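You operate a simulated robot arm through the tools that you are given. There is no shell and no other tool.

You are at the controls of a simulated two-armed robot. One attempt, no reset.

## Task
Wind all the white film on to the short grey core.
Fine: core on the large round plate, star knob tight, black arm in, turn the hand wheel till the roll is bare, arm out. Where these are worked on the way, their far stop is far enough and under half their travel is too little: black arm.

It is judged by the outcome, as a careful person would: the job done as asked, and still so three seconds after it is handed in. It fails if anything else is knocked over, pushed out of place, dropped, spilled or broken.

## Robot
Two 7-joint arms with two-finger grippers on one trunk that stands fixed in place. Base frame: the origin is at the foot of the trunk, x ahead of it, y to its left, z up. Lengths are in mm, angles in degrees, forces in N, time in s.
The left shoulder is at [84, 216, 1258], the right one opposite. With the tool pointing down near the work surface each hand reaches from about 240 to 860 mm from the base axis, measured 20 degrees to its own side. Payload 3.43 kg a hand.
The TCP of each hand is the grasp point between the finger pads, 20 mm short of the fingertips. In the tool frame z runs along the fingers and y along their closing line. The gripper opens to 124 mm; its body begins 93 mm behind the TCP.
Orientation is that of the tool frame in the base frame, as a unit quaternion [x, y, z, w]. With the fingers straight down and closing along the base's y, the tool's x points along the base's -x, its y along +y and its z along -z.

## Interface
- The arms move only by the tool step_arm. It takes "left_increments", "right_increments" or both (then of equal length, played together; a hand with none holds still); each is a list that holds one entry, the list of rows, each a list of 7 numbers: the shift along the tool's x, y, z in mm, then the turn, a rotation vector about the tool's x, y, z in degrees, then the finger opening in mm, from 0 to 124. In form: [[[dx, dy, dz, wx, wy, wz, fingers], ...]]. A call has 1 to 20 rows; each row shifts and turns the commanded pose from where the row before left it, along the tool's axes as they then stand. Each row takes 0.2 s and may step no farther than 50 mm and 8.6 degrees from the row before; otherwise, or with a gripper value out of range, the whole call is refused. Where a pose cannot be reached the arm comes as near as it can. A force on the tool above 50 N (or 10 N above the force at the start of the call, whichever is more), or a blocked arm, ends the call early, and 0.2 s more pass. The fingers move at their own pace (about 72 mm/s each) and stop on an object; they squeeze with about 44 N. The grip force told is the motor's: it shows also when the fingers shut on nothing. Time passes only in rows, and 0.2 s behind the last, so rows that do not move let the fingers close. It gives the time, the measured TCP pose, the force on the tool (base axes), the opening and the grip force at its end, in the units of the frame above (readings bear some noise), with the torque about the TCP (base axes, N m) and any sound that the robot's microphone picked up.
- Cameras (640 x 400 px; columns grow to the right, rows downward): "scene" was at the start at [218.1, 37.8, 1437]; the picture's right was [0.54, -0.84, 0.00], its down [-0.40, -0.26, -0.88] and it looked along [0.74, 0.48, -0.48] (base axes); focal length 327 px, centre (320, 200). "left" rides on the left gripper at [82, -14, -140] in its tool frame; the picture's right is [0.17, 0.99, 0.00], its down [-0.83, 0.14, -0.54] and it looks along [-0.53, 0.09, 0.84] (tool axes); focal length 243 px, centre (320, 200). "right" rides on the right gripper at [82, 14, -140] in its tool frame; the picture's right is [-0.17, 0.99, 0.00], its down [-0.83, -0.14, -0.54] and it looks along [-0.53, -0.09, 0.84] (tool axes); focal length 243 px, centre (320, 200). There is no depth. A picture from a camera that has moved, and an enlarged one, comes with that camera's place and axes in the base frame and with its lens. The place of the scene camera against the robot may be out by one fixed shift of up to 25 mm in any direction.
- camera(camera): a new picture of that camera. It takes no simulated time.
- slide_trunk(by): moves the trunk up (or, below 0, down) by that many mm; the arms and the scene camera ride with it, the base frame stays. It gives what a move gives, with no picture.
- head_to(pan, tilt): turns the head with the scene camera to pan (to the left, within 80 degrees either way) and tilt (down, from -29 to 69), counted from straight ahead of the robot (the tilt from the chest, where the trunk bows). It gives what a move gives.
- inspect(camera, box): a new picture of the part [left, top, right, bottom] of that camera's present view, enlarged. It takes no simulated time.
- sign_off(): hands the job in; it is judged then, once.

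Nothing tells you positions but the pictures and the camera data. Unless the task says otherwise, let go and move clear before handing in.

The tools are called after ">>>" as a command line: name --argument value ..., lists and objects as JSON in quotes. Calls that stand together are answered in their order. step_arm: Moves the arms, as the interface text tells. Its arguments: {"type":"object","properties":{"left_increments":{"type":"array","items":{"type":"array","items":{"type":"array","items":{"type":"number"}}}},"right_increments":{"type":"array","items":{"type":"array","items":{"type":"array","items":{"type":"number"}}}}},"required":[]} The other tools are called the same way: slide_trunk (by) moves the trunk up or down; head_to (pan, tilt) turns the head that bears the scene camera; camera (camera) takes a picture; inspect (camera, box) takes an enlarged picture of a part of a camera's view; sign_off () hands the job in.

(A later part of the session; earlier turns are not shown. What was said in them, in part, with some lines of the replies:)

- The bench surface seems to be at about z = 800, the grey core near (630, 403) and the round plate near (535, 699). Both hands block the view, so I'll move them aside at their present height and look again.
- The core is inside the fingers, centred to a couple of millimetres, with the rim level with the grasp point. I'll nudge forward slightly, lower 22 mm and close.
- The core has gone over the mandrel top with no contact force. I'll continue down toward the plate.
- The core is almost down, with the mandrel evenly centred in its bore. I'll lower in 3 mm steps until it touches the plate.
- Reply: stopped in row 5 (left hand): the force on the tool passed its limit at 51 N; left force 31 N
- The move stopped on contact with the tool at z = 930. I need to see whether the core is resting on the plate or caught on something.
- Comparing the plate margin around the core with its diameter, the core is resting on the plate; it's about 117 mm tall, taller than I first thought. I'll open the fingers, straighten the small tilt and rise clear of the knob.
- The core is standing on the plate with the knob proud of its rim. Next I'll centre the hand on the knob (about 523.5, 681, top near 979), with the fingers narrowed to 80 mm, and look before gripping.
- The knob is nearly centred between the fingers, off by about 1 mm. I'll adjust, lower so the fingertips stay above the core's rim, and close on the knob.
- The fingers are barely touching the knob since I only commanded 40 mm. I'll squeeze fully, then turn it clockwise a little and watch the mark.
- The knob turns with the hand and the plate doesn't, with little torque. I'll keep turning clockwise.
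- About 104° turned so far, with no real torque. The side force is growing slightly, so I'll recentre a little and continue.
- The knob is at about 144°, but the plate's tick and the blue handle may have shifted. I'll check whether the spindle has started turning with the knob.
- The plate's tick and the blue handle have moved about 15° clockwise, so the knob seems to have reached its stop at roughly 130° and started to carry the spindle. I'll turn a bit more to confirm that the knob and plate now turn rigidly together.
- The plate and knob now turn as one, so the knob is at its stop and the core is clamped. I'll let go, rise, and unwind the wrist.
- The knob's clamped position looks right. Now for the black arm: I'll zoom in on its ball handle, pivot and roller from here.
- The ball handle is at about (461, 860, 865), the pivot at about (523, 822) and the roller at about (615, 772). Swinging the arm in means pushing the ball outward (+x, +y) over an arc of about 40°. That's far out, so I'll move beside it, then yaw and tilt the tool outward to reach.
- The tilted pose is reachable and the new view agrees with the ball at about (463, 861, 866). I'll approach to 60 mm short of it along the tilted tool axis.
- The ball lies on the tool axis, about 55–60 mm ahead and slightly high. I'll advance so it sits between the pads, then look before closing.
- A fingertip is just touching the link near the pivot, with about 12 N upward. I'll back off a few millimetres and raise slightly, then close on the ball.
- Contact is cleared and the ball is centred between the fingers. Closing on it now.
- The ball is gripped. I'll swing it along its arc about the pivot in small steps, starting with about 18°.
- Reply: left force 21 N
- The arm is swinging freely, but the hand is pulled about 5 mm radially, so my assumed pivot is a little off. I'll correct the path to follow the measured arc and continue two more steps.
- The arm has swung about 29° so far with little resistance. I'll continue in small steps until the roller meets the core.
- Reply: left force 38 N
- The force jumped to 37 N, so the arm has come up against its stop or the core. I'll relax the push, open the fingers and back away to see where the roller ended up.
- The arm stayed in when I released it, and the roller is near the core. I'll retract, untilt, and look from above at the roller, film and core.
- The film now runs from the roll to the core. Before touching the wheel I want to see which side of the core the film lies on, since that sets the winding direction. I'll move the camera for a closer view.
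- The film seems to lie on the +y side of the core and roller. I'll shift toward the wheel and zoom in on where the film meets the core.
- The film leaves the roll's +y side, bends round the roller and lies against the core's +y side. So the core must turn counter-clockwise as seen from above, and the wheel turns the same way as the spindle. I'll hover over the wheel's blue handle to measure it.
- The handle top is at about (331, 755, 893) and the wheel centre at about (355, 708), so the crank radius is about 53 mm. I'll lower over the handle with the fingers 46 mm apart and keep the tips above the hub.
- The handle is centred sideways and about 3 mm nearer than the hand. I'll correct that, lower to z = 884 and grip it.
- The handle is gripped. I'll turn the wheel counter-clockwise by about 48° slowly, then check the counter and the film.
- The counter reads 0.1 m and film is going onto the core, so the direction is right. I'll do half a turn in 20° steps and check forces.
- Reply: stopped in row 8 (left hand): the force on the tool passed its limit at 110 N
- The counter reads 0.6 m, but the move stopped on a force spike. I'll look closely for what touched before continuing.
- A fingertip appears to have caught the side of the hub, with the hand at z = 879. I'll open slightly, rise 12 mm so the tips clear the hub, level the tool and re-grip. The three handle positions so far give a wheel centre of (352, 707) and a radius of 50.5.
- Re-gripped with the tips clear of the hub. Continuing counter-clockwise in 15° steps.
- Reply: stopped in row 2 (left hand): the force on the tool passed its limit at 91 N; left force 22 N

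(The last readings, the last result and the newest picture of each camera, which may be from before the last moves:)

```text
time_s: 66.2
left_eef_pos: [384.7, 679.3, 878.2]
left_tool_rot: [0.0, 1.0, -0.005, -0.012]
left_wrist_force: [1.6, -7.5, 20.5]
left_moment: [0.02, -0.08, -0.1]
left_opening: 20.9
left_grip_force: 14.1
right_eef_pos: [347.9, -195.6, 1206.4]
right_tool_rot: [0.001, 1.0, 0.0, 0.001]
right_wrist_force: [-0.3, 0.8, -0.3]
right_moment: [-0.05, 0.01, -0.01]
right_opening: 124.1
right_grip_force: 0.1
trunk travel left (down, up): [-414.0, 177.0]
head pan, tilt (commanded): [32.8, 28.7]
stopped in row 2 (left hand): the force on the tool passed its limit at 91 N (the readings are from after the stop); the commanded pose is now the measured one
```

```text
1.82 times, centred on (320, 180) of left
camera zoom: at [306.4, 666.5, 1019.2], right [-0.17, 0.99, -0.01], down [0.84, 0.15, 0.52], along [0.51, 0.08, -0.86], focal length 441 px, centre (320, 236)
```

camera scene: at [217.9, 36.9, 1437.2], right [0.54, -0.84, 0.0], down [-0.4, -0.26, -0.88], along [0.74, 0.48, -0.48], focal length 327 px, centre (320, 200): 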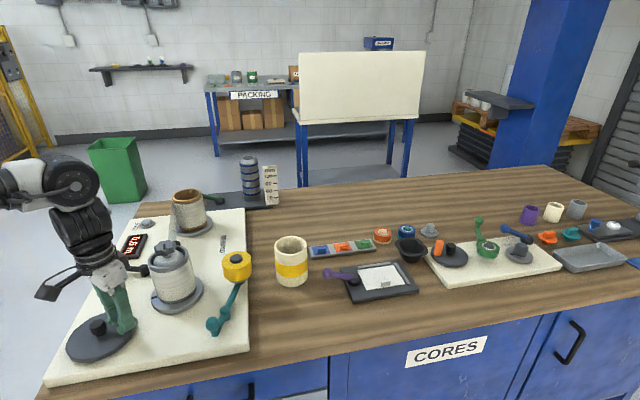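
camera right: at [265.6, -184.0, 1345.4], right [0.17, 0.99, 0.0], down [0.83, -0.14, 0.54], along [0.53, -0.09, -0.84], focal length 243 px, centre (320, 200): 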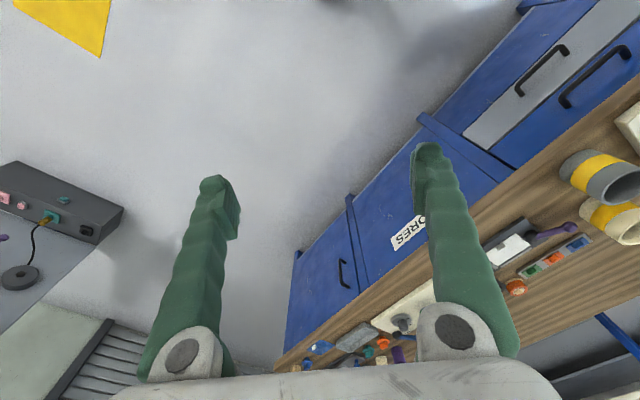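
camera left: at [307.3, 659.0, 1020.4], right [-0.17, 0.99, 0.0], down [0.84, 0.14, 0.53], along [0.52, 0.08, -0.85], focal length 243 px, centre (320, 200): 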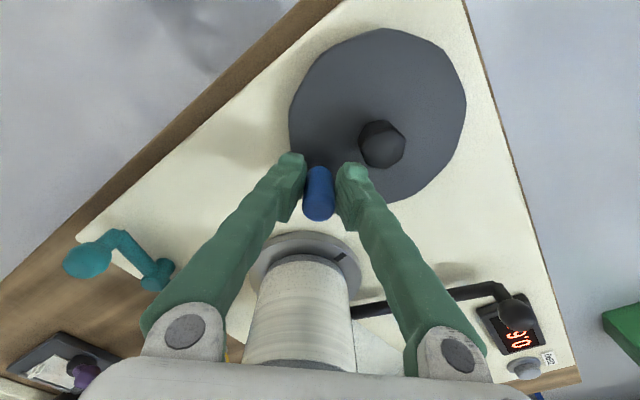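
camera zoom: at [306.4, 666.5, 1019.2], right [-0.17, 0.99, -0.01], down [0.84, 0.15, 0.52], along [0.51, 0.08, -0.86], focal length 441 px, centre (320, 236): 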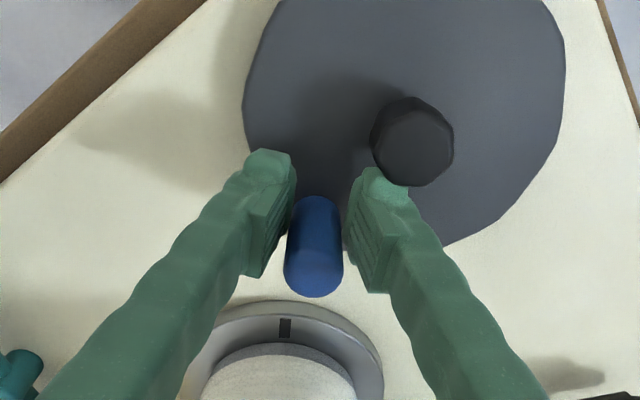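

The hand stopped again, pushed back in −x and down 12 mm, although it was moving away from the hub. I need to see what's blocking the arm, so I'll turn the head toward it.

>>> head_to --pan 60 --tilt 35

>>> camera --camera "scene"

>>> camera --camera "left"

```text
time_s: 67.1
left_eef_pos: [384.6, 681.6, 875.5]
left_tool_rot: [-0.002, 1.0, -0.003, -0.016]
left_wrist_force: [9.1, 0.8, 9.5]
left_moment: [0.03, -0.68, 0.0]
left_opening: 19.2
left_grip_force: 44.7
right_eef_pos: [349.8, -196.1, 1206.8]
right_tool_rot: [0.001, 1.0, 0.001, 0.002]
right_wrist_force: [-0.2, 0.2, 0.8]
right_moment: [-0.02, 0.0, 0.0]
right_opening: 123.9
right_grip_force: 0.0
trunk travel left (down, up): [-414.0, 177.0]
head pan, tilt (commanded): [60.0, 35.0]
```

```text
taken
camera scene: at [186.2, 63.9, 1427.1], right [0.87, -0.5, 0.0], down [-0.29, -0.5, -0.82], along [0.41, 0.71, -0.57], focal length 327 px, centre (320, 200)
```

scene: 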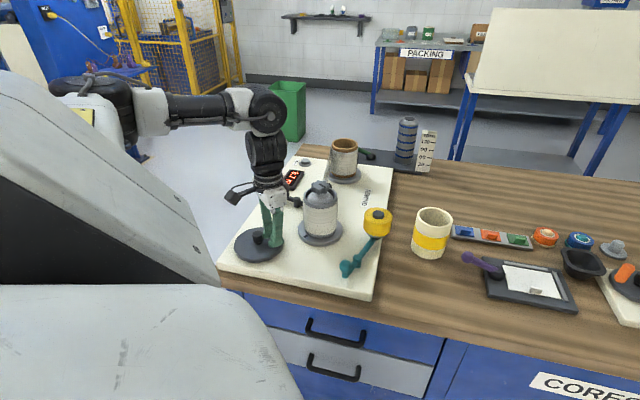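

```text
taken
camera left: at [306.8, 667.2, 1018.3], right [-0.17, 0.99, 0.0], down [0.85, 0.15, 0.51], along [0.51, 0.08, -0.86], focal length 243 px, centre (320, 200)
```

left: 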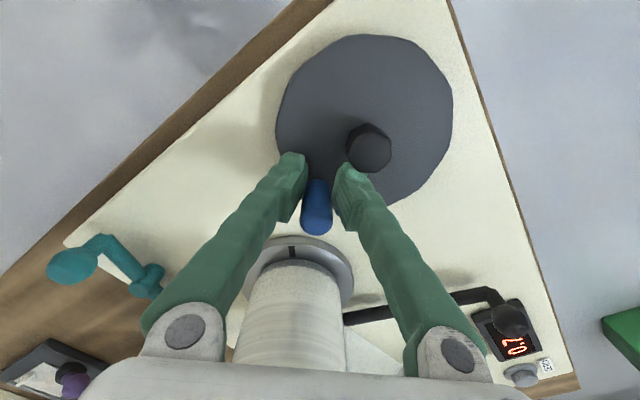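

>>> inspect --camera "scene" --box '[210, 70, 400, 290]'

>>> inspect --camera "scene" --box '[225, 160, 345, 270]'

```text
1.82 times, centred on (305, 180) of scene
camera zoom: at [186.2, 63.9, 1427.1], right [0.87, -0.5, 0.0], down [-0.29, -0.5, -0.82], along [0.41, 0.71, -0.57], focal length 594 px, centre (347, 236)
```

zoom: 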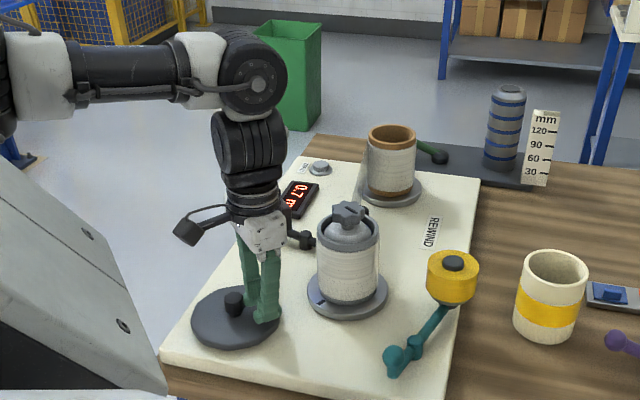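

```text
3.64 times, centred on (285, 215) of scene
camera zoom: at [186.2, 63.9, 1427.1], right [0.87, -0.5, 0.0], down [-0.29, -0.5, -0.82], along [0.41, 0.71, -0.57], focal length 1188 px, centre (447, 146)
```

zoom: 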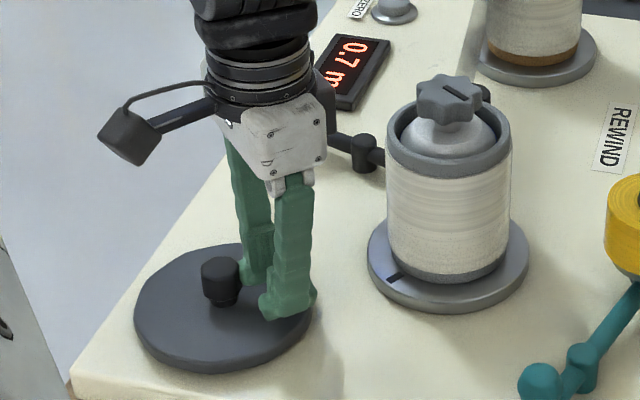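

The hand isn't touching the core; the far fingertip is beside the hub and the hand has sagged away from its commanded pose. To find out whether this is contact or an arm-reach problem, I'll let go, rise into free air and trace the same part of the circle there.

>>> step_arm --left_increments '[[[0, 0, 0, 0, 0, 0, 36], [0, 0, 0, 0, 0, 0, 36], [-3, 0, -8, -0.3, -1.8, 0.2, 36], [0, 0, -12, 0, 0, 0, 36], [0, 0, -25, 0, 0, 0, 36], [0, 0, -30, 0, 0, 0, 36], [0, 0, 0, 0, 0, 0, 36]]]'

>>> step_arm --left_increments '[[[-7.72, 10.83, 0, 0, 0, 0, 36], [-4.66, 12.46, 0, 0, 0, 0, 36], [0, 0, 0, 0, 0, 0, 36]]]'

>>> camera --camera "left"

>>> inspect --camera "scene" --box '[225, 160, 345, 270]'

```text
time_s: 68.7
left_eef_pos: [387.2, 682.4, 949.4]
left_tool_rot: [0.0, 1.0, -0.002, 0.0]
left_wrist_force: [-0.3, 0.0, -0.8]
left_moment: [0.02, 0.02, 0.01]
left_opening: 35.6
left_grip_force: 0.1
right_eef_pos: [348.8, -193.5, 1205.6]
right_tool_rot: [0.002, 1.0, 0.001, 0.002]
right_wrist_force: [-0.2, -0.4, 0.2]
right_moment: [-0.02, 0.03, 0.0]
right_opening: 123.9
right_grip_force: 0.0
trunk travel left (down, up): [-414.0, 177.0]
head pan, tilt (commanded): [60.0, 35.0]
```

```text
time_s: 69.5
left_eef_pos: [398.9, 704.3, 951.6]
left_tool_rot: [0.001, 1.0, -0.002, 0.0]
left_wrist_force: [0.1, -0.3, -0.3]
left_moment: [0.0, 0.04, 0.01]
left_opening: 36.2
left_grip_force: 0.1
right_eef_pos: [347.9, -195.4, 1206.3]
right_tool_rot: [0.001, 1.0, 0.001, 0.002]
right_wrist_force: [-0.8, 0.7, 0.0]
right_moment: [0.02, 0.02, 0.04]
right_opening: 124.0
right_grip_force: 0.1
trunk travel left (down, up): [-414.0, 177.0]
head pan, tilt (commanded): [60.0, 35.0]
```

```text
taken
camera left: at [317.0, 690.7, 1090.9], right [-0.17, 0.99, 0.0], down [0.83, 0.14, 0.54], along [0.53, 0.09, -0.84], focal length 243 px, centre (320, 200)
```

left: 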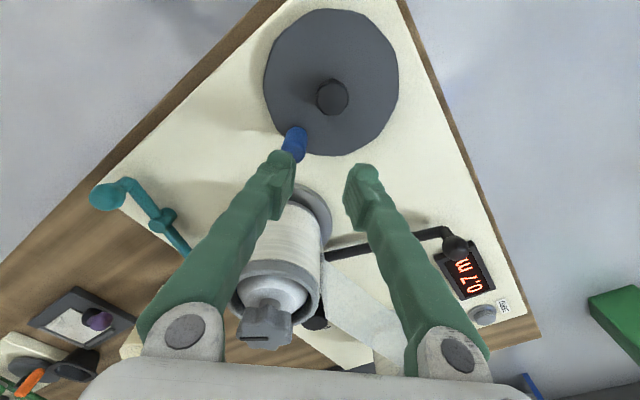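

```text
3.64 times, centred on (285, 215) of scene
camera zoom: at [185.5, 64.5, 1427.1], right [0.87, -0.5, 0.0], down [-0.29, -0.5, -0.82], along [0.41, 0.71, -0.57], focal length 1188 px, centre (447, 146)
```

zoom: 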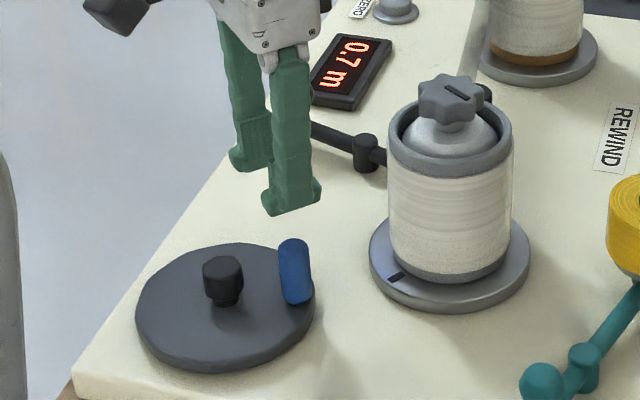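

In free air the arm tracks well, so it was contact. From this view the hub looks nearly as tall as the handle, so I need better heights. I'll zoom on both from here and from a second position.

>>> inspect --camera "left" --box '[250, 0, 420, 170]'

>>> step_arm --left_increments '[[[40, 0, -20, 0, 0, 0, 60], [40, 0, -20, 0, 0, 0, 60], [40, 0, -20, 0, 0, 0, 60], [0, 0, 0, 0, 0, 0, 60]]]'

>>> inspect --camera "left" --box '[230, 80, 400, 250]'

>>> camera --camera "left"

```text
2.35 times, centred on (335, 85) of left
camera zoom: at [317.0, 690.7, 1090.9], right [-0.17, 0.99, 0.0], down [0.83, 0.14, 0.54], along [0.53, 0.09, -0.84], focal length 571 px, centre (285, 471)
```

zoom: 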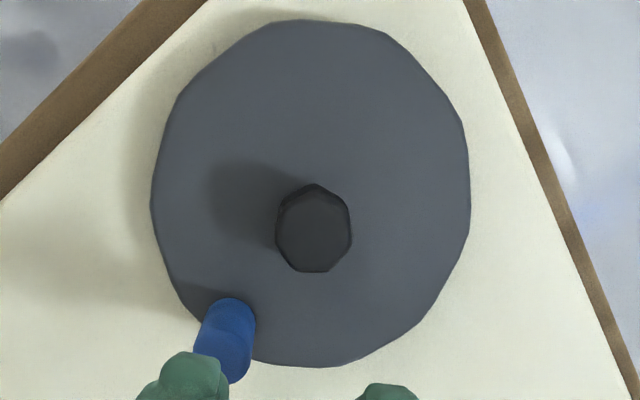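

```text
time_s: 70.5
left_eef_pos: [279.2, 703.9, 1010.1]
left_tool_rot: [0.0, 1.0, -0.002, -0.001]
left_wrist_force: [0.1, -0.5, -0.6]
left_moment: [-0.03, 0.03, 0.02]
left_opening: 59.9
left_grip_force: 0.1
right_eef_pos: [350.9, -195.7, 1205.9]
right_tool_rot: [0.001, 1.0, 0.001, 0.0]
right_wrist_force: [0.6, 0.2, -0.1]
right_moment: [-0.01, 0.02, 0.0]
right_opening: 124.1
right_grip_force: 0.0
trunk travel left (down, up): [-414.0, 177.0]
head pan, tilt (commanded): [60.0, 35.0]
```

```text
2.35 times, centred on (315, 165) of left
camera zoom: at [197.4, 691.2, 1150.4], right [-0.17, 0.99, 0.0], down [0.83, 0.14, 0.54], along [0.53, 0.09, -0.84], focal length 571 px, centre (332, 282)
```

zoom: 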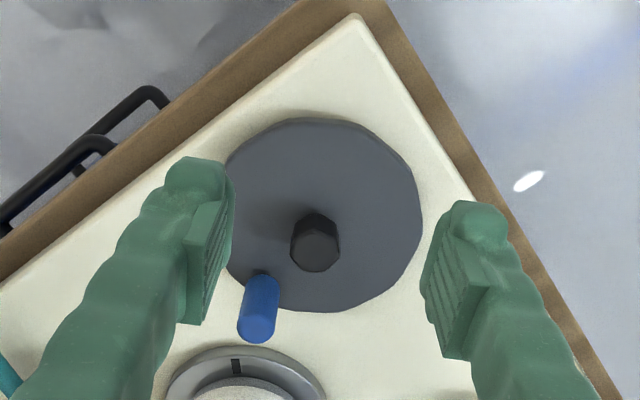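

```text
taken
camera left: at [197.4, 691.2, 1150.4], right [-0.17, 0.99, 0.0], down [0.83, 0.14, 0.54], along [0.53, 0.09, -0.84], focal length 243 px, centre (320, 200)
```

left: 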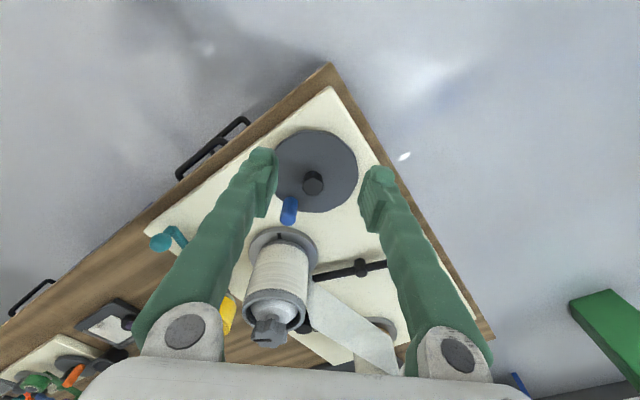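

The wheel disc is at about z = 839, the hub top at about 870 and the handle top at about 887, at a radius of 54. Gripping the handle puts a finger in the hub's way, so I'll push the handle round with closed fingers instead. I'll set them down behind the handle, clear of the hub.

>>> step_arm --left_increments '[[[-27.9, -16.5, 0, 0, 0, 0, 0], [-27.9, -16.5, 0, 0, 0, 0, 0], [-27.9, -16.5, 0, 0, 0, 0, 0], [0, 0, 35, 0, 0, 0, 0], [0, 0, 35, 0, 0, 0, 0], [0, 0, 30, 0, 0, 0, 0], [0, 0, 0, 0, 0, 0, 0]]]'

>>> inspect --camera "scene" --box '[225, 160, 345, 270]'

>>> inspect --camera "left" --box '[220, 40, 440, 240]'

```text
time_s: 72.1
left_eef_pos: [363.5, 655.3, 911.2]
left_tool_rot: [0.0, 1.0, -0.002, 0.001]
left_wrist_force: [0.2, -1.2, 0.0]
left_moment: [-0.03, 0.01, 0.03]
left_opening: 0.0
left_grip_force: 34.2
right_eef_pos: [348.4, -196.3, 1206.8]
right_tool_rot: [0.001, 1.0, 0.001, 0.002]
right_wrist_force: [0.3, -0.2, -0.5]
right_moment: [-0.02, -0.02, 0.01]
right_opening: 124.1
right_grip_force: 0.1
trunk travel left (down, up): [-414.0, 177.0]
head pan, tilt (commanded): [60.0, 35.0]
```

```text
3.64 times, centred on (285, 215) of scene
camera zoom: at [185.4, 64.5, 1427.1], right [0.87, -0.5, 0.0], down [-0.29, -0.5, -0.82], along [0.41, 0.71, -0.57], focal length 1188 px, centre (447, 146)
```

zoom: 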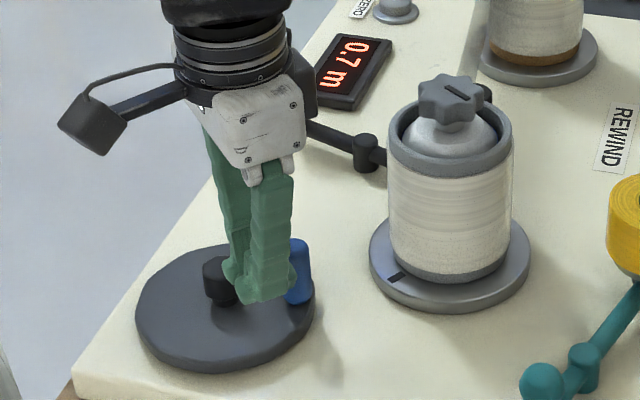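

```text
2.00 times, centred on (330, 140) of left
camera zoom: at [281.8, 641.8, 1050.2], right [-0.17, 0.99, 0.0], down [0.83, 0.14, 0.54], along [0.53, 0.09, -0.84], focal length 485 px, centre (300, 320)
```

zoom: 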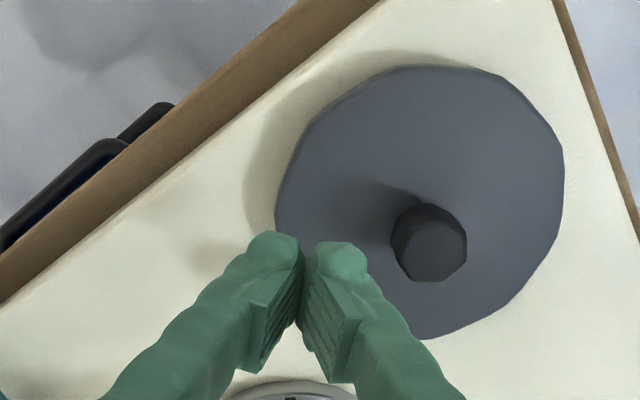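

>>> step_arm --left_increments '[[[0, 0, 13, 0, 0, 0, 0], [0, 0, 13, 0, 0, 0, 0], [0, 0, 12, 0, 0, 0, 0], [0, 0, 0, 0, 0, 0, 0]]]'

>>> inspect --camera "scene" --box '[225, 160, 345, 270]'

```text
time_s: 73.1
left_eef_pos: [362.2, 654.2, 873.7]
left_tool_rot: [0.0, 1.0, -0.001, 0.0]
left_wrist_force: [0.8, -0.2, 0.2]
left_moment: [-0.01, 0.01, 0.01]
left_opening: 0.1
left_grip_force: 34.6
right_eef_pos: [349.9, -196.2, 1207.6]
right_tool_rot: [0.001, 1.0, 0.001, 0.002]
right_wrist_force: [0.4, 0.5, -0.3]
right_moment: [0.02, -0.04, -0.02]
right_opening: 124.0
right_grip_force: 0.1
trunk travel left (down, up): [-414.0, 177.0]
head pan, tilt (commanded): [60.0, 35.0]
```

```text
3.64 times, centred on (285, 215) of scene
camera zoom: at [185.7, 64.7, 1427.1], right [0.87, -0.5, 0.0], down [-0.29, -0.5, -0.82], along [0.41, 0.71, -0.57], focal length 1188 px, centre (447, 146)
```

zoom: 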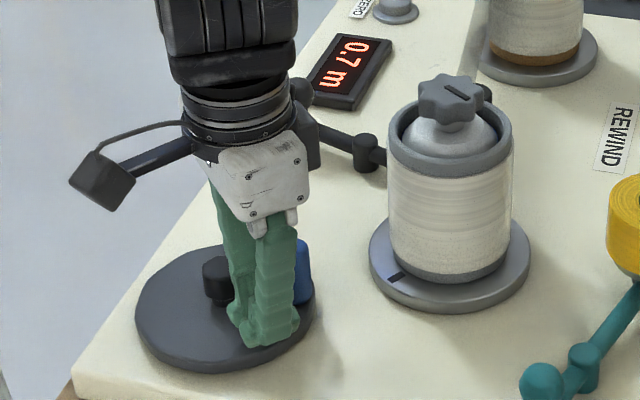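

The closed fingers sit just above the disc, behind the handle and clear of the hub. I'll push counter-clockwise 60° and check the force and counter.

>>> step_arm --left_increments '[[[-13.5, 4.07, 0, 0, 0, 0, 0], [-11.98, 7.43, 0, 0, 0, 0, 0], [-9.65, 10.28, 0, 0, 0, 0, 0], [-6.66, 12.43, 0, 0, 0, 0, 0]]]'

>>> inspect --camera "scene" --box '[225, 150, 365, 270]'

>>> camera --camera "left"

```text
time_s: 74.1
left_eef_pos: [405.8, 689.2, 874.0]
left_tool_rot: [0.001, 1.0, -0.002, 0.003]
left_wrist_force: [0.6, -9.6, 10.8]
left_moment: [0.34, -0.02, -0.04]
left_opening: 0.0
left_grip_force: 34.2
right_eef_pos: [347.1, -197.6, 1207.6]
right_tool_rot: [0.001, 1.0, 0.002, 0.002]
right_wrist_force: [-0.2, -0.1, 0.9]
right_moment: [-0.07, -0.05, 0.0]
right_opening: 124.0
right_grip_force: 0.1
trunk travel left (down, up): [-414.0, 177.0]
head pan, tilt (commanded): [60.0, 35.0]
```

```text
3.33 times, centred on (295, 210) of scene
camera zoom: at [184.0, 63.3, 1427.4], right [0.87, -0.5, 0.0], down [-0.29, -0.5, -0.82], along [0.41, 0.71, -0.57], focal length 1089 px, centre (403, 167)
```

zoom: 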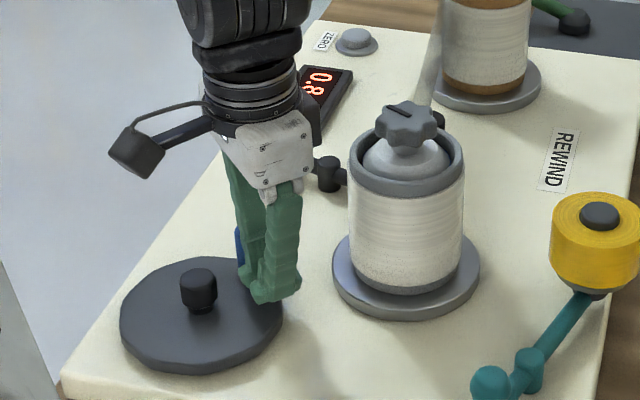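

```text
taken
camera left: at [322.8, 674.1, 1013.4], right [-0.16, 0.99, 0.0], down [0.83, 0.14, 0.54], along [0.54, 0.09, -0.84], focal length 243 px, centre (320, 200)
```

left: 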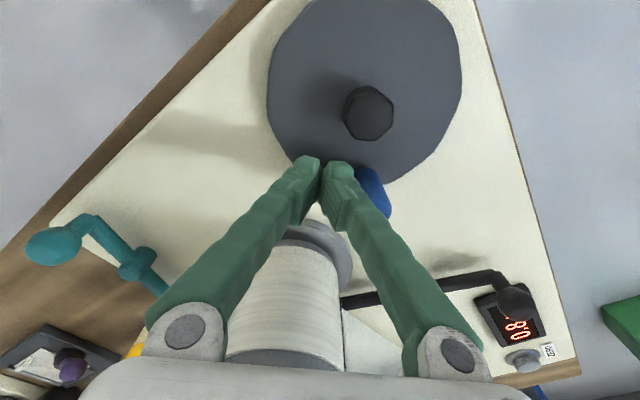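

Pushing works: the counter reads 0.8 and the forces are about 10 N. I'll continue half a turn this way.

>>> step_arm --left_increments '[[[-3.22, 13.73, 0, 0, 0, 0, 0], [0.44, 14.09, 0, 0, 0, 0, 0], [4.07, 13.5, 0, 0, 0, 0, 0], [7.43, 11.98, 0, 0, 0, 0, 0], [10.28, 9.65, 0, 0, 0, 0, 0], [12.43, 6.66, 0, 0, 0, 0, 0], [13.73, 3.22, 0, 0, 0, 0, 0], [14.09, -0.44, 0, 0, 0, 0, 0], [13.5, -4.07, 0, 0, 0, 0, 0], [11.98, -7.43, 0, 0, 0, 0, 0], [9.65, -10.28, 0, 0, 0, 0, 0], [6.66, -12.43, 0, 0, 0, 0, 0]]]'

>>> camera --camera "scene"

>>> inspect --camera "scene" --box '[225, 130, 385, 270]'

>>> camera --camera "left"

```text
time_s: 76.7
left_eef_pos: [302.0, 725.8, 871.2]
left_tool_rot: [0.0, 1.0, -0.003, -0.002]
left_wrist_force: [-1.2, 2.4, 1.4]
left_moment: [-0.1, 0.02, -0.01]
left_opening: 0.2
left_grip_force: 34.1
right_eef_pos: [349.6, -194.7, 1206.1]
right_tool_rot: [0.0, 1.0, 0.001, 0.001]
right_wrist_force: [-0.6, -0.6, -1.1]
right_moment: [-0.01, 0.0, 0.0]
right_opening: 123.7
right_grip_force: 0.0
trunk travel left (down, up): [-414.0, 177.0]
head pan, tilt (commanded): [60.0, 35.0]
```

```text
taken
camera scene: at [186.6, 64.7, 1426.9], right [0.87, -0.5, 0.0], down [-0.29, -0.5, -0.82], along [0.41, 0.71, -0.57], focal length 327 px, centre (320, 200)
```

scene: 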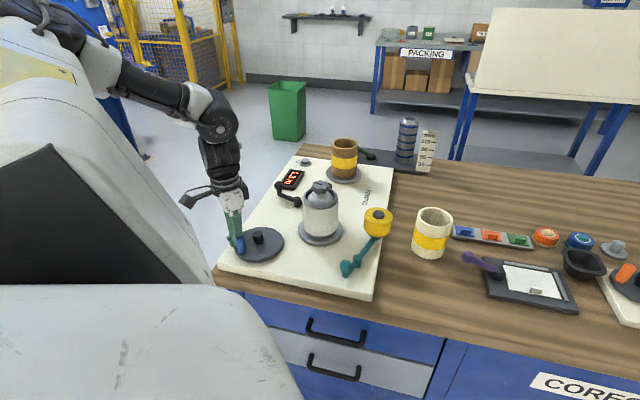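

```text
2.86 times, centred on (305, 200) of scene
camera zoom: at [186.6, 64.7, 1426.9], right [0.87, -0.5, 0.0], down [-0.29, -0.5, -0.82], along [0.41, 0.71, -0.57], focal length 933 px, centre (363, 200)
```

zoom: 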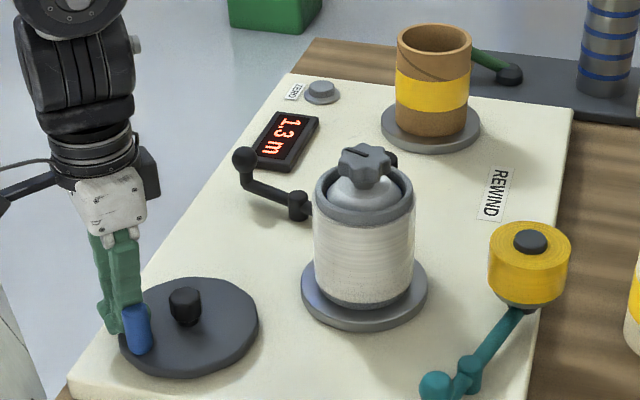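

```text
taken
camera left: at [221.1, 712.3, 1011.0], right [-0.17, 0.99, 0.0], down [0.83, 0.14, 0.54], along [0.53, 0.09, -0.84], focal length 243 px, centre (320, 200)
```

left: 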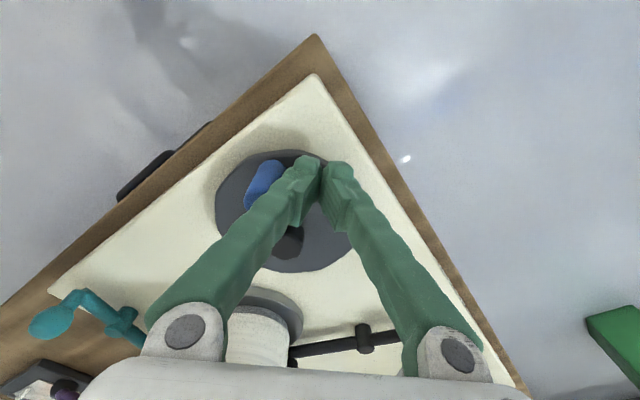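

The counter shows 1.3 m and the supply roll now shows only its bare brown core, with all the white film on the grey core. I'll look closely to confirm there is no film left or tail hanging.

>>> inspect --camera "scene" --box '[270, 120, 380, 200]'

>>> inspect --camera "scene" --box '[280, 165, 360, 250]'

>>> step_arm --left_increments '[[[0, 0, -30, 0, 0, 0, 0], [0, 0, -45, 0, 0, 0, 0], [0, 0, -45, 0, 0, 0, 0], [0, 0, -45, 0, 0, 0, 0], [-20, 10, -40, 0, 0, 0, 60], [-40, 10, -25, 0, 0, 0, 80], [-40, 10, 0, 0, 0, 0, 80], [0, 0, 0, 0, 0, 0, 80]]]'

>>> camera --camera "left"

```text
5.00 times, centred on (325, 160) of scene
camera zoom: at [186.6, 64.7, 1426.9], right [0.87, -0.5, 0.0], down [-0.29, -0.5, -0.82], along [0.41, 0.71, -0.57], focal length 1633 px, centre (295, 400)
```

zoom: 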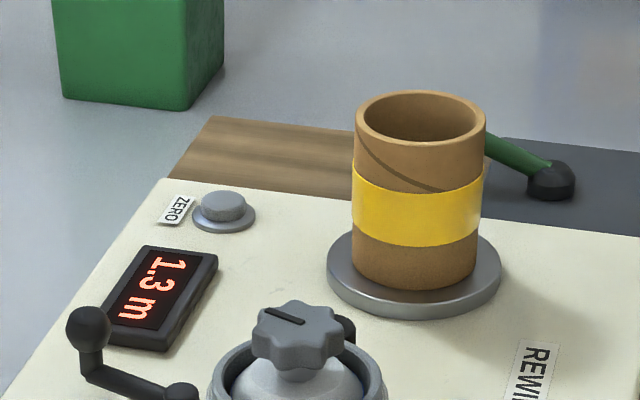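

```text
4.71 times, centred on (320, 208) of scene
camera zoom: at [186.6, 64.7, 1426.9], right [0.87, -0.5, 0.0], down [-0.29, -0.5, -0.82], along [0.41, 0.71, -0.57], focal length 1537 px, centre (320, 165)
```

zoom: 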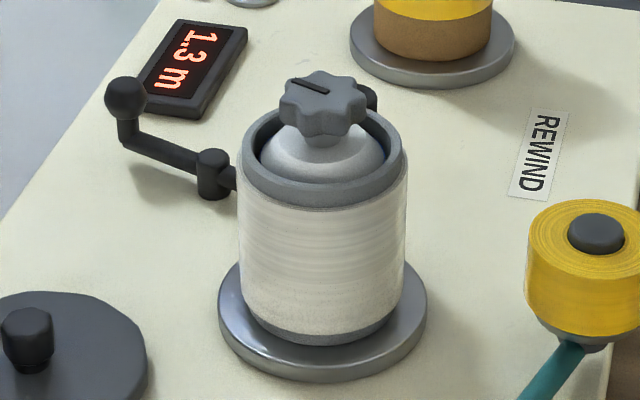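

```text
time_s: 78.5
left_eef_pos: [402.7, 758.2, 1104.0]
left_tool_rot: [0.0, 1.0, -0.001, 0.001]
left_wrist_force: [-0.5, -0.6, -0.5]
left_moment: [0.01, -0.04, -0.01]
left_opening: 80.0
left_grip_force: 0.0
right_eef_pos: [348.1, -195.5, 1206.4]
right_tool_rot: [0.001, 1.0, 0.001, 0.001]
right_wrist_force: [-0.8, 0.2, 0.2]
right_moment: [0.03, -0.02, 0.02]
right_opening: 124.0
right_grip_force: 0.1
trunk travel left (down, up): [-414.0, 177.0]
head pan, tilt (commanded): [60.0, 35.0]
```

```text
taken
camera left: at [320.8, 745.3, 1242.7], right [-0.17, 0.99, 0.0], down [0.83, 0.14, 0.54], along [0.53, 0.09, -0.84], focal length 243 px, centre (320, 200)
```

left: 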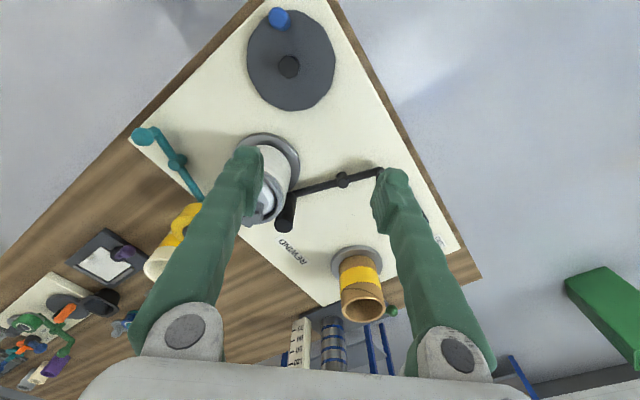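

Confirmed: the supply core is bare and all the film is on the grey core. Now the arm goes out. I'll take the same yawed and tilted pose and re-approach the ball handle, now near (496, 891, 872).

>>> step_arm --left_increments '[[[0, 0, 0, 0, 0, -7.5, 70], [0, 0, 0, 0, 0, -7.5, 70], [0, 0, 0, 0, 0, -7.5, 70], [0, 0, 0, 0, 0, -7.5, 70], [0, 0, 0, 0, 0, -7.5, 70], [0, 0, 0, 0, 0, -7.5, 70], [0, 0, 0, 0, 0, -7.5, 70], [0, 0, 0, 0, 0, -7.5, 70], [0, 0, 0, 0, -8, 0, 70], [0, 0, 0, 0, -8, 0, 70], [0, 0, 0, 0, -8, 0, 70], [0, 0, 0, 0, -8, 0, 70], [0, 0, 0, 0, -8, 0, 70], [0, 0, 0, 0, 0, 0, 70]]]'

>>> step_arm --left_increments '[[[5.2, -2.9, 42, 0, 0, 0, 70], [5.2, -2.9, 42, 0, 0, 0, 70], [5.2, -2.9, 42, 0, 0, 0, 70], [5.2, -2.9, 42, 0, 0, 0, 70], [5.2, -2.9, 42, 0, 0, 0, 70], [0, 0, 0, 0, 0, 0, 70]]]'

>>> camera --camera "left"

>>> inspect --camera "scene" --box '[190, 100, 390, 280]'

```text
time_s: 81.5
left_eef_pos: [403.7, 756.2, 1101.8]
left_tool_rot: [-0.47, 0.814, 0.17, 0.296]
left_wrist_force: [-0.6, 0.5, 0.2]
left_moment: [0.02, -0.03, 0.02]
left_opening: 70.3
left_grip_force: 0.1
right_eef_pos: [349.5, -194.7, 1206.2]
right_tool_rot: [0.002, 1.0, 0.001, 0.001]
right_wrist_force: [-0.2, -0.3, 0.7]
right_moment: [0.0, 0.03, 0.03]
right_opening: 124.0
right_grip_force: 0.1
trunk travel left (down, up): [-414.0, 177.0]
head pan, tilt (commanded): [60.0, 35.0]
```

```text
time_s: 82.9
left_eef_pos: [472.9, 849.4, 923.6]
left_tool_rot: [-0.47, 0.814, 0.17, 0.296]
left_wrist_force: [-1.7, 0.8, 0.3]
left_moment: [0.01, -0.03, 0.01]
left_opening: 70.1
left_grip_force: 0.0
right_eef_pos: [349.1, -196.3, 1207.4]
right_tool_rot: [0.001, 1.0, 0.001, 0.002]
right_wrist_force: [0.4, 0.5, 0.0]
right_moment: [0.02, -0.01, 0.0]
right_opening: 124.0
right_grip_force: 0.1
trunk travel left (down, up): [-414.0, 177.0]
head pan, tilt (commanded): [60.0, 35.0]
```

```text
taken
camera left: at [409.2, 710.1, 978.2], right [-0.92, 0.38, -0.11], down [0.02, 0.32, 0.95], along [0.4, 0.87, -0.3], focal length 243 px, centre (320, 200)
```

left: 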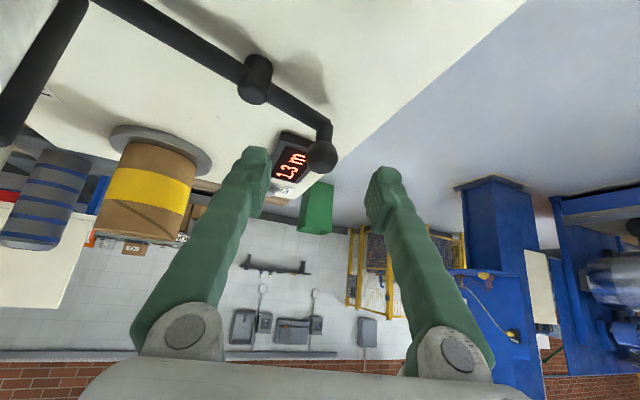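

```text
2.22 times, centred on (290, 190) of scene
camera zoom: at [185.2, 63.9, 1427.2], right [0.87, -0.5, 0.0], down [-0.29, -0.5, -0.82], along [0.41, 0.71, -0.57], focal length 726 px, centre (387, 222)
```

zoom: 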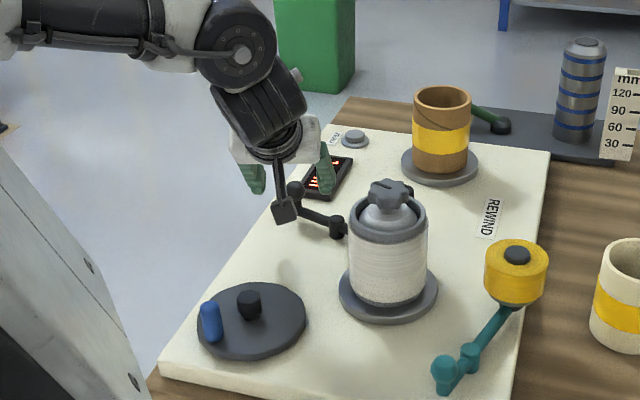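

The ball is on the tool axis, about 70 mm ahead. I'll advance until it sits between the pads, staying clear of the link.

>>> step_arm --left_increments '[[[-1, 0.8, 20, 0, 0, 0, 70], [-1, 0.8, 20, 0, 0, 0, 70], [0, 0, 16, 0, 0, 0, 70], [0, 0, 0, 0, 0, 0, 70]]]'

>>> inspect --camera "left" --box '[200, 80, 440, 260]'

```text
time_s: 83.9
left_eef_pos: [490.1, 883.9, 882.9]
left_tool_rot: [-0.47, 0.814, 0.169, 0.296]
left_wrist_force: [0.8, 0.5, 0.4]
left_moment: [-0.01, -0.01, -0.01]
left_opening: 70.1
left_grip_force: 0.0
right_eef_pos: [350.3, -195.6, 1206.3]
right_tool_rot: [0.001, 1.0, 0.001, 0.002]
right_wrist_force: [-0.2, 0.6, -0.6]
right_moment: [-0.01, 0.01, -0.01]
right_opening: 123.9
right_grip_force: 0.0
trunk travel left (down, up): [-414.0, 177.0]
head pan, tilt (commanded): [60.0, 35.0]
```

```text
2.22 times, centred on (320, 170) of left
camera zoom: at [426.1, 743.8, 937.1], right [-0.92, 0.38, -0.11], down [0.02, 0.32, 0.95], along [0.4, 0.87, -0.31], focal length 539 px, centre (320, 267)
```

zoom: 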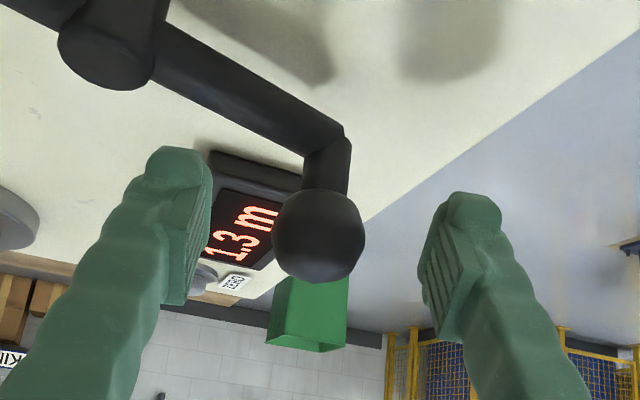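

>>> step_arm --left_increments '[[[0, 0, 4, 0, 0, 0, 70], [0, 0, 0, 0, 0, 0, 70], [0, 0, 0, 0, 0, 0, 5], [0, 0, 0, 0, 0, 0, 5], [0, 0, 0, 0, 0, 0, 5], [0, 0, 0, 0, 0, 0, 5]]]'

>>> inspect --camera "left" --box '[200, 80, 440, 260]'

```text
time_s: 85.3
left_eef_pos: [493.0, 885.1, 880.0]
left_tool_rot: [-0.47, 0.814, 0.169, 0.296]
left_wrist_force: [0.9, -1.8, -1.4]
left_moment: [0.0, -0.06, 0.06]
left_opening: 21.7
left_grip_force: 44.8
right_eef_pos: [350.1, -195.3, 1205.6]
right_tool_rot: [0.001, 1.0, 0.0, 0.002]
right_wrist_force: [-0.3, -0.4, 0.4]
right_moment: [0.03, -0.03, 0.03]
right_opening: 124.2
right_grip_force: 0.1
trunk travel left (down, up): [-414.0, 177.0]
head pan, tilt (commanded): [60.0, 35.0]
```

```text
2.22 times, centred on (320, 170) of left
camera zoom: at [428.0, 745.8, 933.6], right [-0.92, 0.38, -0.11], down [0.02, 0.32, 0.95], along [0.4, 0.86, -0.31], focal length 539 px, centre (320, 267)
```

zoom: 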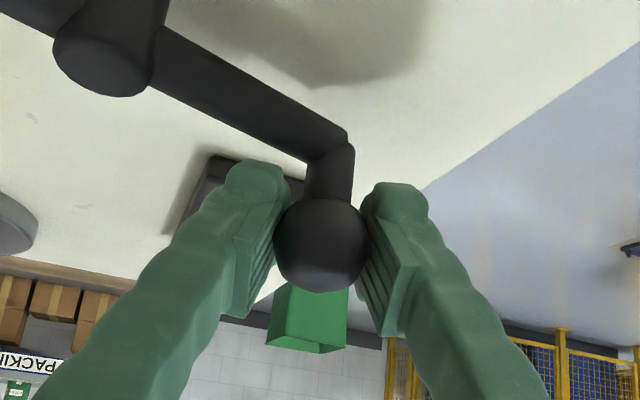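

The ball is gripped again. I'll swing it back out along the path measured earlier, first half.

>>> step_arm --left_increments '[[[4.97, 3.42, -4.15, 0, 0, 0, 5], [5.72, 2.51, -4.78, 0, 0, 0, 5], [5.99, 1.73, -5.01, 0, 0, 0, 5], [0, 0, 0, 0, 0, 0, 5]]]'

>>> camera --camera "left"

>>> inspect --camera "scene" --box '[190, 100, 390, 280]'

```text
time_s: 86.3
left_eef_pos: [474.9, 871.5, 878.4]
left_tool_rot: [-0.471, 0.814, 0.171, 0.294]
left_wrist_force: [2.4, 9.8, -4.8]
left_moment: [0.09, -0.11, 0.49]
left_opening: 20.4
left_grip_force: 44.9
right_eef_pos: [348.5, -193.3, 1206.0]
right_tool_rot: [0.001, 1.0, 0.0, 0.001]
right_wrist_force: [0.4, -0.4, -0.1]
right_moment: [-0.01, -0.02, 0.07]
right_opening: 123.7
right_grip_force: 0.0
trunk travel left (down, up): [-414.0, 177.0]
head pan, tilt (commanded): [60.0, 35.0]
```

```text
taken
camera left: at [409.8, 732.6, 932.7], right [-0.92, 0.38, -0.11], down [0.02, 0.32, 0.95], along [0.4, 0.87, -0.31], focal length 243 px, centre (320, 200)
```

left: 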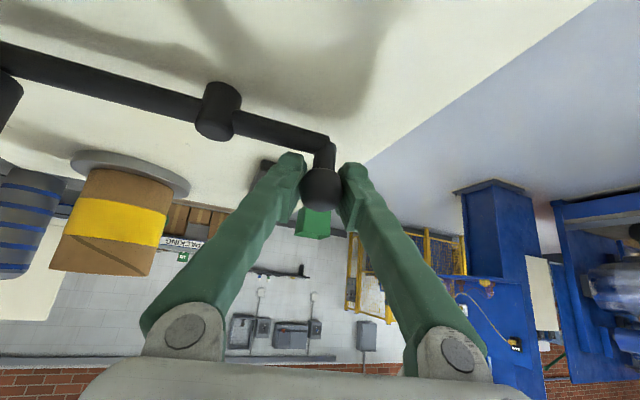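

```text
2.22 times, centred on (290, 190) of scene
camera zoom: at [186.3, 66.8, 1426.8], right [0.87, -0.5, 0.0], down [-0.29, -0.5, -0.82], along [0.41, 0.71, -0.57], focal length 726 px, centre (387, 222)
```

zoom: 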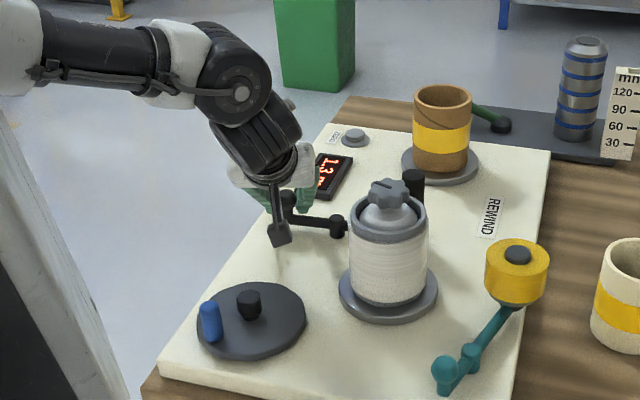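

The arm is swinging out and the roller is leaving the core. Continuing the second half.

>>> step_arm --left_increments '[[[5.49, 1.41, -4.6, 0, 0, 0, 5], [6.19, -0.04, -5.17, 0, 0, 0, 5], [5.88, -0.73, -4.91, 0, 0, 0, 5], [0, 0, 0, 0, 0, 0, 5]]]'

>>> camera --camera "left"

>>> inspect --camera "scene" --box '[190, 100, 390, 280]'

```text
time_s: 87.3
left_eef_pos: [463.4, 858.5, 877.1]
left_tool_rot: [-0.472, 0.812, 0.171, 0.297]
left_wrist_force: [10.4, 42.5, -8.8]
left_moment: [0.21, -0.04, -0.29]
left_opening: 20.3
left_grip_force: 45.3
right_eef_pos: [350.5, -190.7, 1207.2]
right_tool_rot: [0.001, 1.0, -0.002, 0.0]
right_wrist_force: [0.8, 0.2, 0.3]
right_moment: [0.0, 0.0, 0.02]
right_opening: 124.4
right_grip_force: 0.0
trunk travel left (down, up): [-414.0, 177.0]
head pan, tilt (commanded): [60.0, 35.0]
```

```text
taken
camera left: at [401.0, 718.7, 931.4], right [-0.92, 0.38, -0.11], down [0.02, 0.32, 0.95], along [0.39, 0.87, -0.3], focal length 243 px, centre (320, 200)
```

left: 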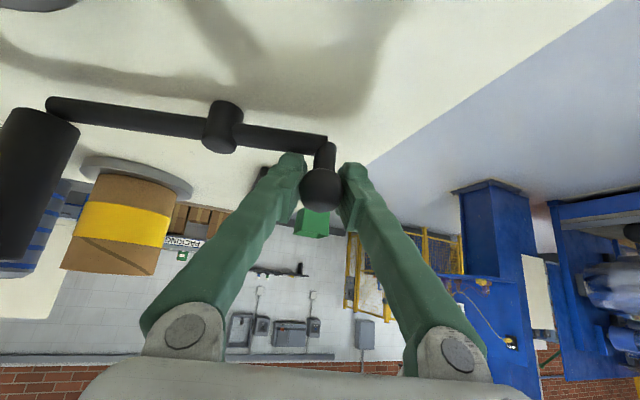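

```text
2.22 times, centred on (290, 190) of scene
camera zoom: at [187.8, 71.3, 1426.4], right [0.87, -0.5, 0.0], down [-0.29, -0.5, -0.82], along [0.41, 0.71, -0.58], focal length 726 px, centre (387, 222)
```

zoom: 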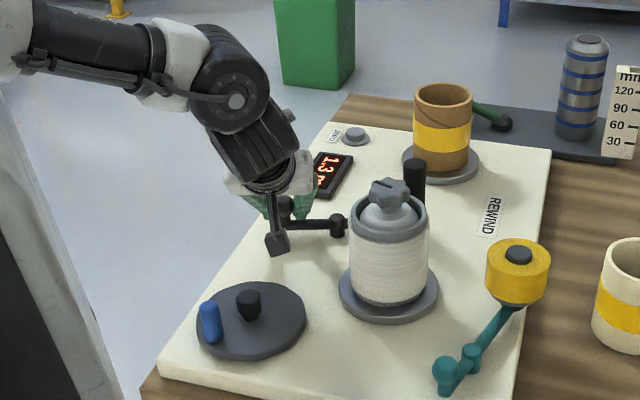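

The 42 N shows the arm is back against its out stop, where it started. I'll relax, open the fingers and back away.

>>> step_arm --left_increments '[[[-4.5, 1.7, 3.8, 0, 0, 0, 5], [0, 0, 0, 0, 0, 0, 5], [0, 0, 0, 0, 0, 0, 40], [0, 0, 0, 0, 0, 0, 70], [0, 0, 0, 0, 0, 0, 70], [0, 0, -10, 0, 0, 0, 70], [0, 0, -25, 0, 0, 0, 70], [0, 0, -40, 0, 0, 0, 70], [0, 0, -45, 0, 0, 0, 70], [0, 0, -45, 0, 0, 0, 70], [0, 0, -45, 0, 0, 0, 70], [0, 0, 0, 0, 0, 0, 70]]]'

>>> camera --camera "scene"

>>> camera --camera "left"

```text
time_s: 89.9
left_eef_pos: [396.2, 738.5, 1041.4]
left_tool_rot: [-0.469, 0.815, 0.169, 0.296]
left_wrist_force: [0.0, -0.1, 0.1]
left_moment: [0.02, 0.01, 0.01]
left_opening: 70.1
left_grip_force: 0.0
right_eef_pos: [348.0, -195.4, 1206.3]
right_tool_rot: [0.0, 1.0, 0.002, 0.002]
right_wrist_force: [-1.1, -0.4, 0.3]
right_moment: [-0.02, 0.02, 0.0]
right_opening: 124.0
right_grip_force: 0.1
trunk travel left (down, up): [-414.0, 177.0]
head pan, tilt (commanded): [60.0, 35.0]
```

```text
taken
camera scene: at [185.6, 64.9, 1427.1], right [0.87, -0.5, 0.0], down [-0.29, -0.5, -0.82], along [0.41, 0.71, -0.57], focal length 327 px, centre (320, 200)
```

scene: 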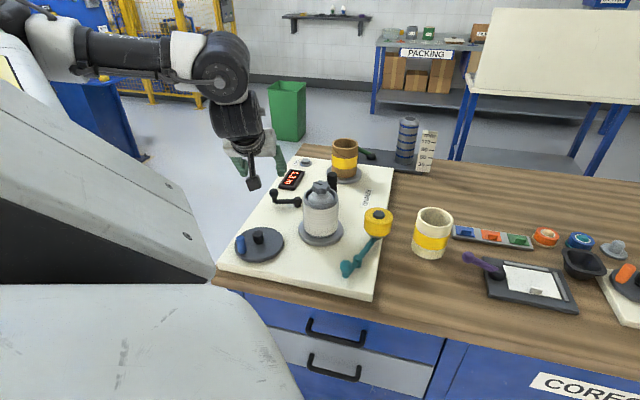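

```text
taken
camera left: at [331.3, 599.7, 1096.0], right [-0.92, 0.38, -0.11], down [0.02, 0.32, 0.95], along [0.4, 0.86, -0.31], focal length 243 px, centre (320, 200)
```

left: 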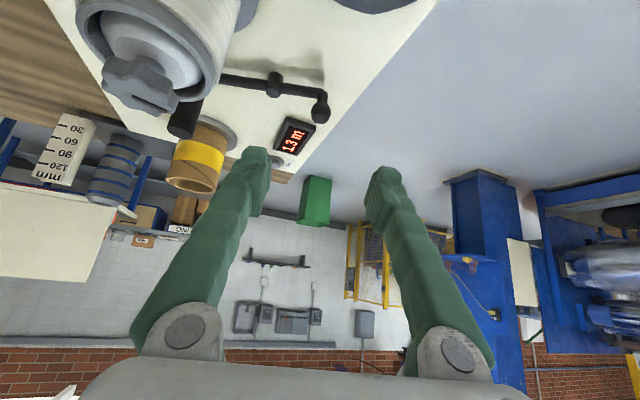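

The arm is out and the hand is free. I'll rise, untilt and move clear of the machine, then check the final state.

>>> step_arm --left_increments '[[[0, 0, -40, 0, 8, 0, 80], [0, 0, -40, 0, 8, 0, 80], [0, 0, -30, 0, 8, 0, 80], [0, 0, 0, 0, 8, 0, 80], [0, 0, 0, 0, 8, 0, 80], [0, 0, 0, 0, 0, 7.5, 100], [0, 0, 0, 0, 0, 7.5, 100], [0, 0, 0, 0, 0, 7.5, 100], [0, 0, 0, 0, 0, 7.5, 100], [0, 0, 0, 0, 0, 7.5, 100], [0, 0, 0, 0, 0, 7.5, 100], [0, 0, 0, 0, 0, 7.5, 100], [0, 0, 0, 0, 0, 7.5, 100], [20, -30, -30, 0, 0, 0, 120], [20, -30, -30, 0, 0, 0, 120], [0, 0, 0, 0, 0, 0, 120]]]'

>>> head_to --pan 45 --tilt 32

>>> camera --camera "scene"

>>> camera --camera "left"

```text
time_s: 93.3
left_eef_pos: [328.5, 631.6, 1192.8]
left_tool_rot: [0.0, 1.0, -0.003, 0.0]
left_wrist_force: [-0.4, -0.4, 0.2]
left_moment: [-0.01, 0.02, 0.02]
left_opening: 119.8
left_grip_force: 0.0
right_eef_pos: [349.5, -193.7, 1205.8]
right_tool_rot: [0.001, 1.0, 0.0, 0.001]
right_wrist_force: [-0.1, 0.0, 0.5]
right_moment: [-0.04, 0.03, 0.0]
right_opening: 124.0
right_grip_force: 0.1
trunk travel left (down, up): [-414.0, 177.0]
head pan, tilt (commanded): [60.0, 35.0]
```

```text
time_s: 94.1
left_eef_pos: [326.4, 630.2, 1193.1]
left_tool_rot: [0.0, 1.0, -0.002, 0.0]
left_wrist_force: [-0.5, 0.0, 0.0]
left_moment: [-0.01, 0.0, 0.01]
left_opening: 119.9
left_grip_force: 0.2
right_eef_pos: [349.1, -195.1, 1206.9]
right_tool_rot: [0.001, 1.0, 0.001, 0.001]
right_wrist_force: [-0.5, -0.2, 0.2]
right_moment: [0.02, -0.01, 0.01]
right_opening: 123.8
right_grip_force: 0.1
trunk travel left (down, up): [-414.0, 177.0]
head pan, tilt (commanded): [45.0, 32.0]
```

```text
taken
camera scene: at [204.6, 51.5, 1431.8], right [0.71, -0.71, 0.0], down [-0.37, -0.37, -0.85], along [0.6, 0.6, -0.53], focal length 327 px, centre (320, 200)
```

scene: 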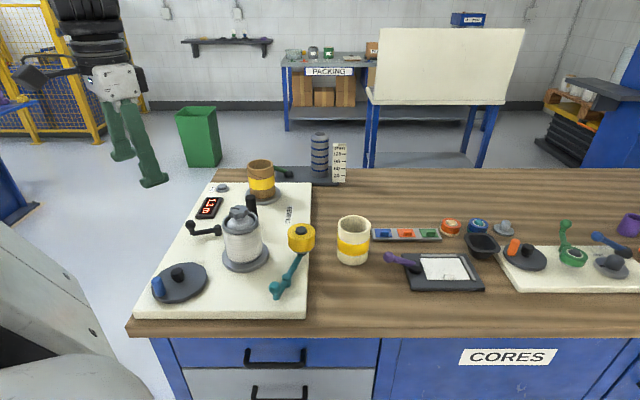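

```text
taken
camera left: at [244.4, 616.2, 1332.9], right [-0.17, 0.99, 0.0], down [0.83, 0.14, 0.54], along [0.53, 0.09, -0.84], focal length 243 px, centre (320, 200)
```

left: 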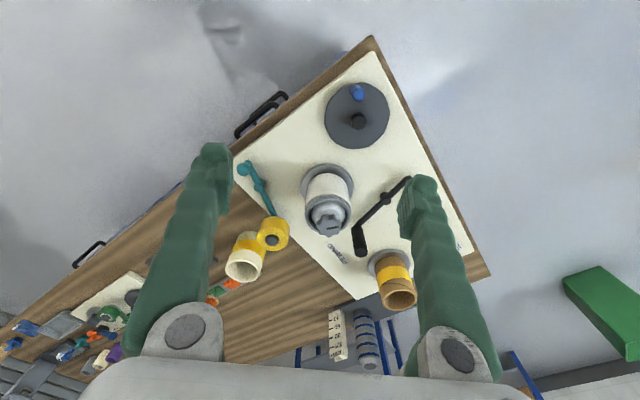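

>>> inspect --camera "scene" --box '[140, 150, 340, 320]'

>>> inspect --camera "left" --box '[280, 140, 420, 310]'

```text
2.35 times, centred on (240, 235) of scene
camera zoom: at [204.6, 51.5, 1431.8], right [0.71, -0.71, 0.0], down [-0.37, -0.37, -0.85], along [0.6, 0.6, -0.53], focal length 769 px, centre (508, 118)
```

zoom: 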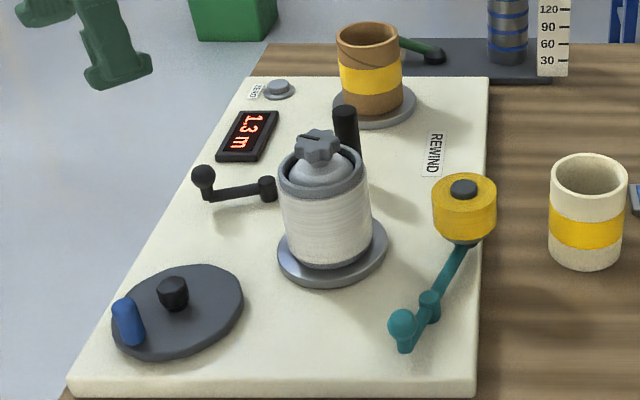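

```text
2.35 times, centred on (350, 225) of left
camera zoom: at [244.4, 616.2, 1332.9], right [-0.17, 0.99, 0.0], down [0.83, 0.14, 0.54], along [0.53, 0.09, -0.84], focal length 571 px, centre (249, 141)
```

zoom: 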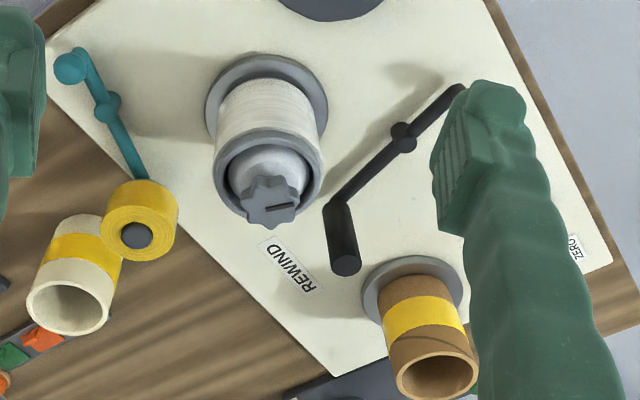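

Everything is in its final state: all the white film is on the grey core, the supply core is bare, and the counter reads 1.3 m. The core is on the round plate, the knob is tight, the black arm is back out, nothing else has been moved, and both hands are clear. I'm handing in.

>>> sign_off

```text
The job is handed in.
```

The white film is all wound on to the short grey core, and the job is handed in. The supply roll is bare down to its brown core, and the counter reads 1.3 m.

- **Core:** it stands on the large round plate, held by the star knob. I turned the knob clockwise until it would go no further and the plate began to turn with it.
- **Black arm:** I swung it in against the core for the winding, then back out to where it started.
- **Hand wheel:** I turned it counter-clockwise. While I was gripping its handle, contact stopped the hand twice (force peaks of 110 N and 91 N). I think a fingertip was catching the wheel hub. I then pushed the handle round with closed fingers instead, and saw no damage or shift.

Nothing else looks moved in the last pictures, and both hands are clear of the machine.
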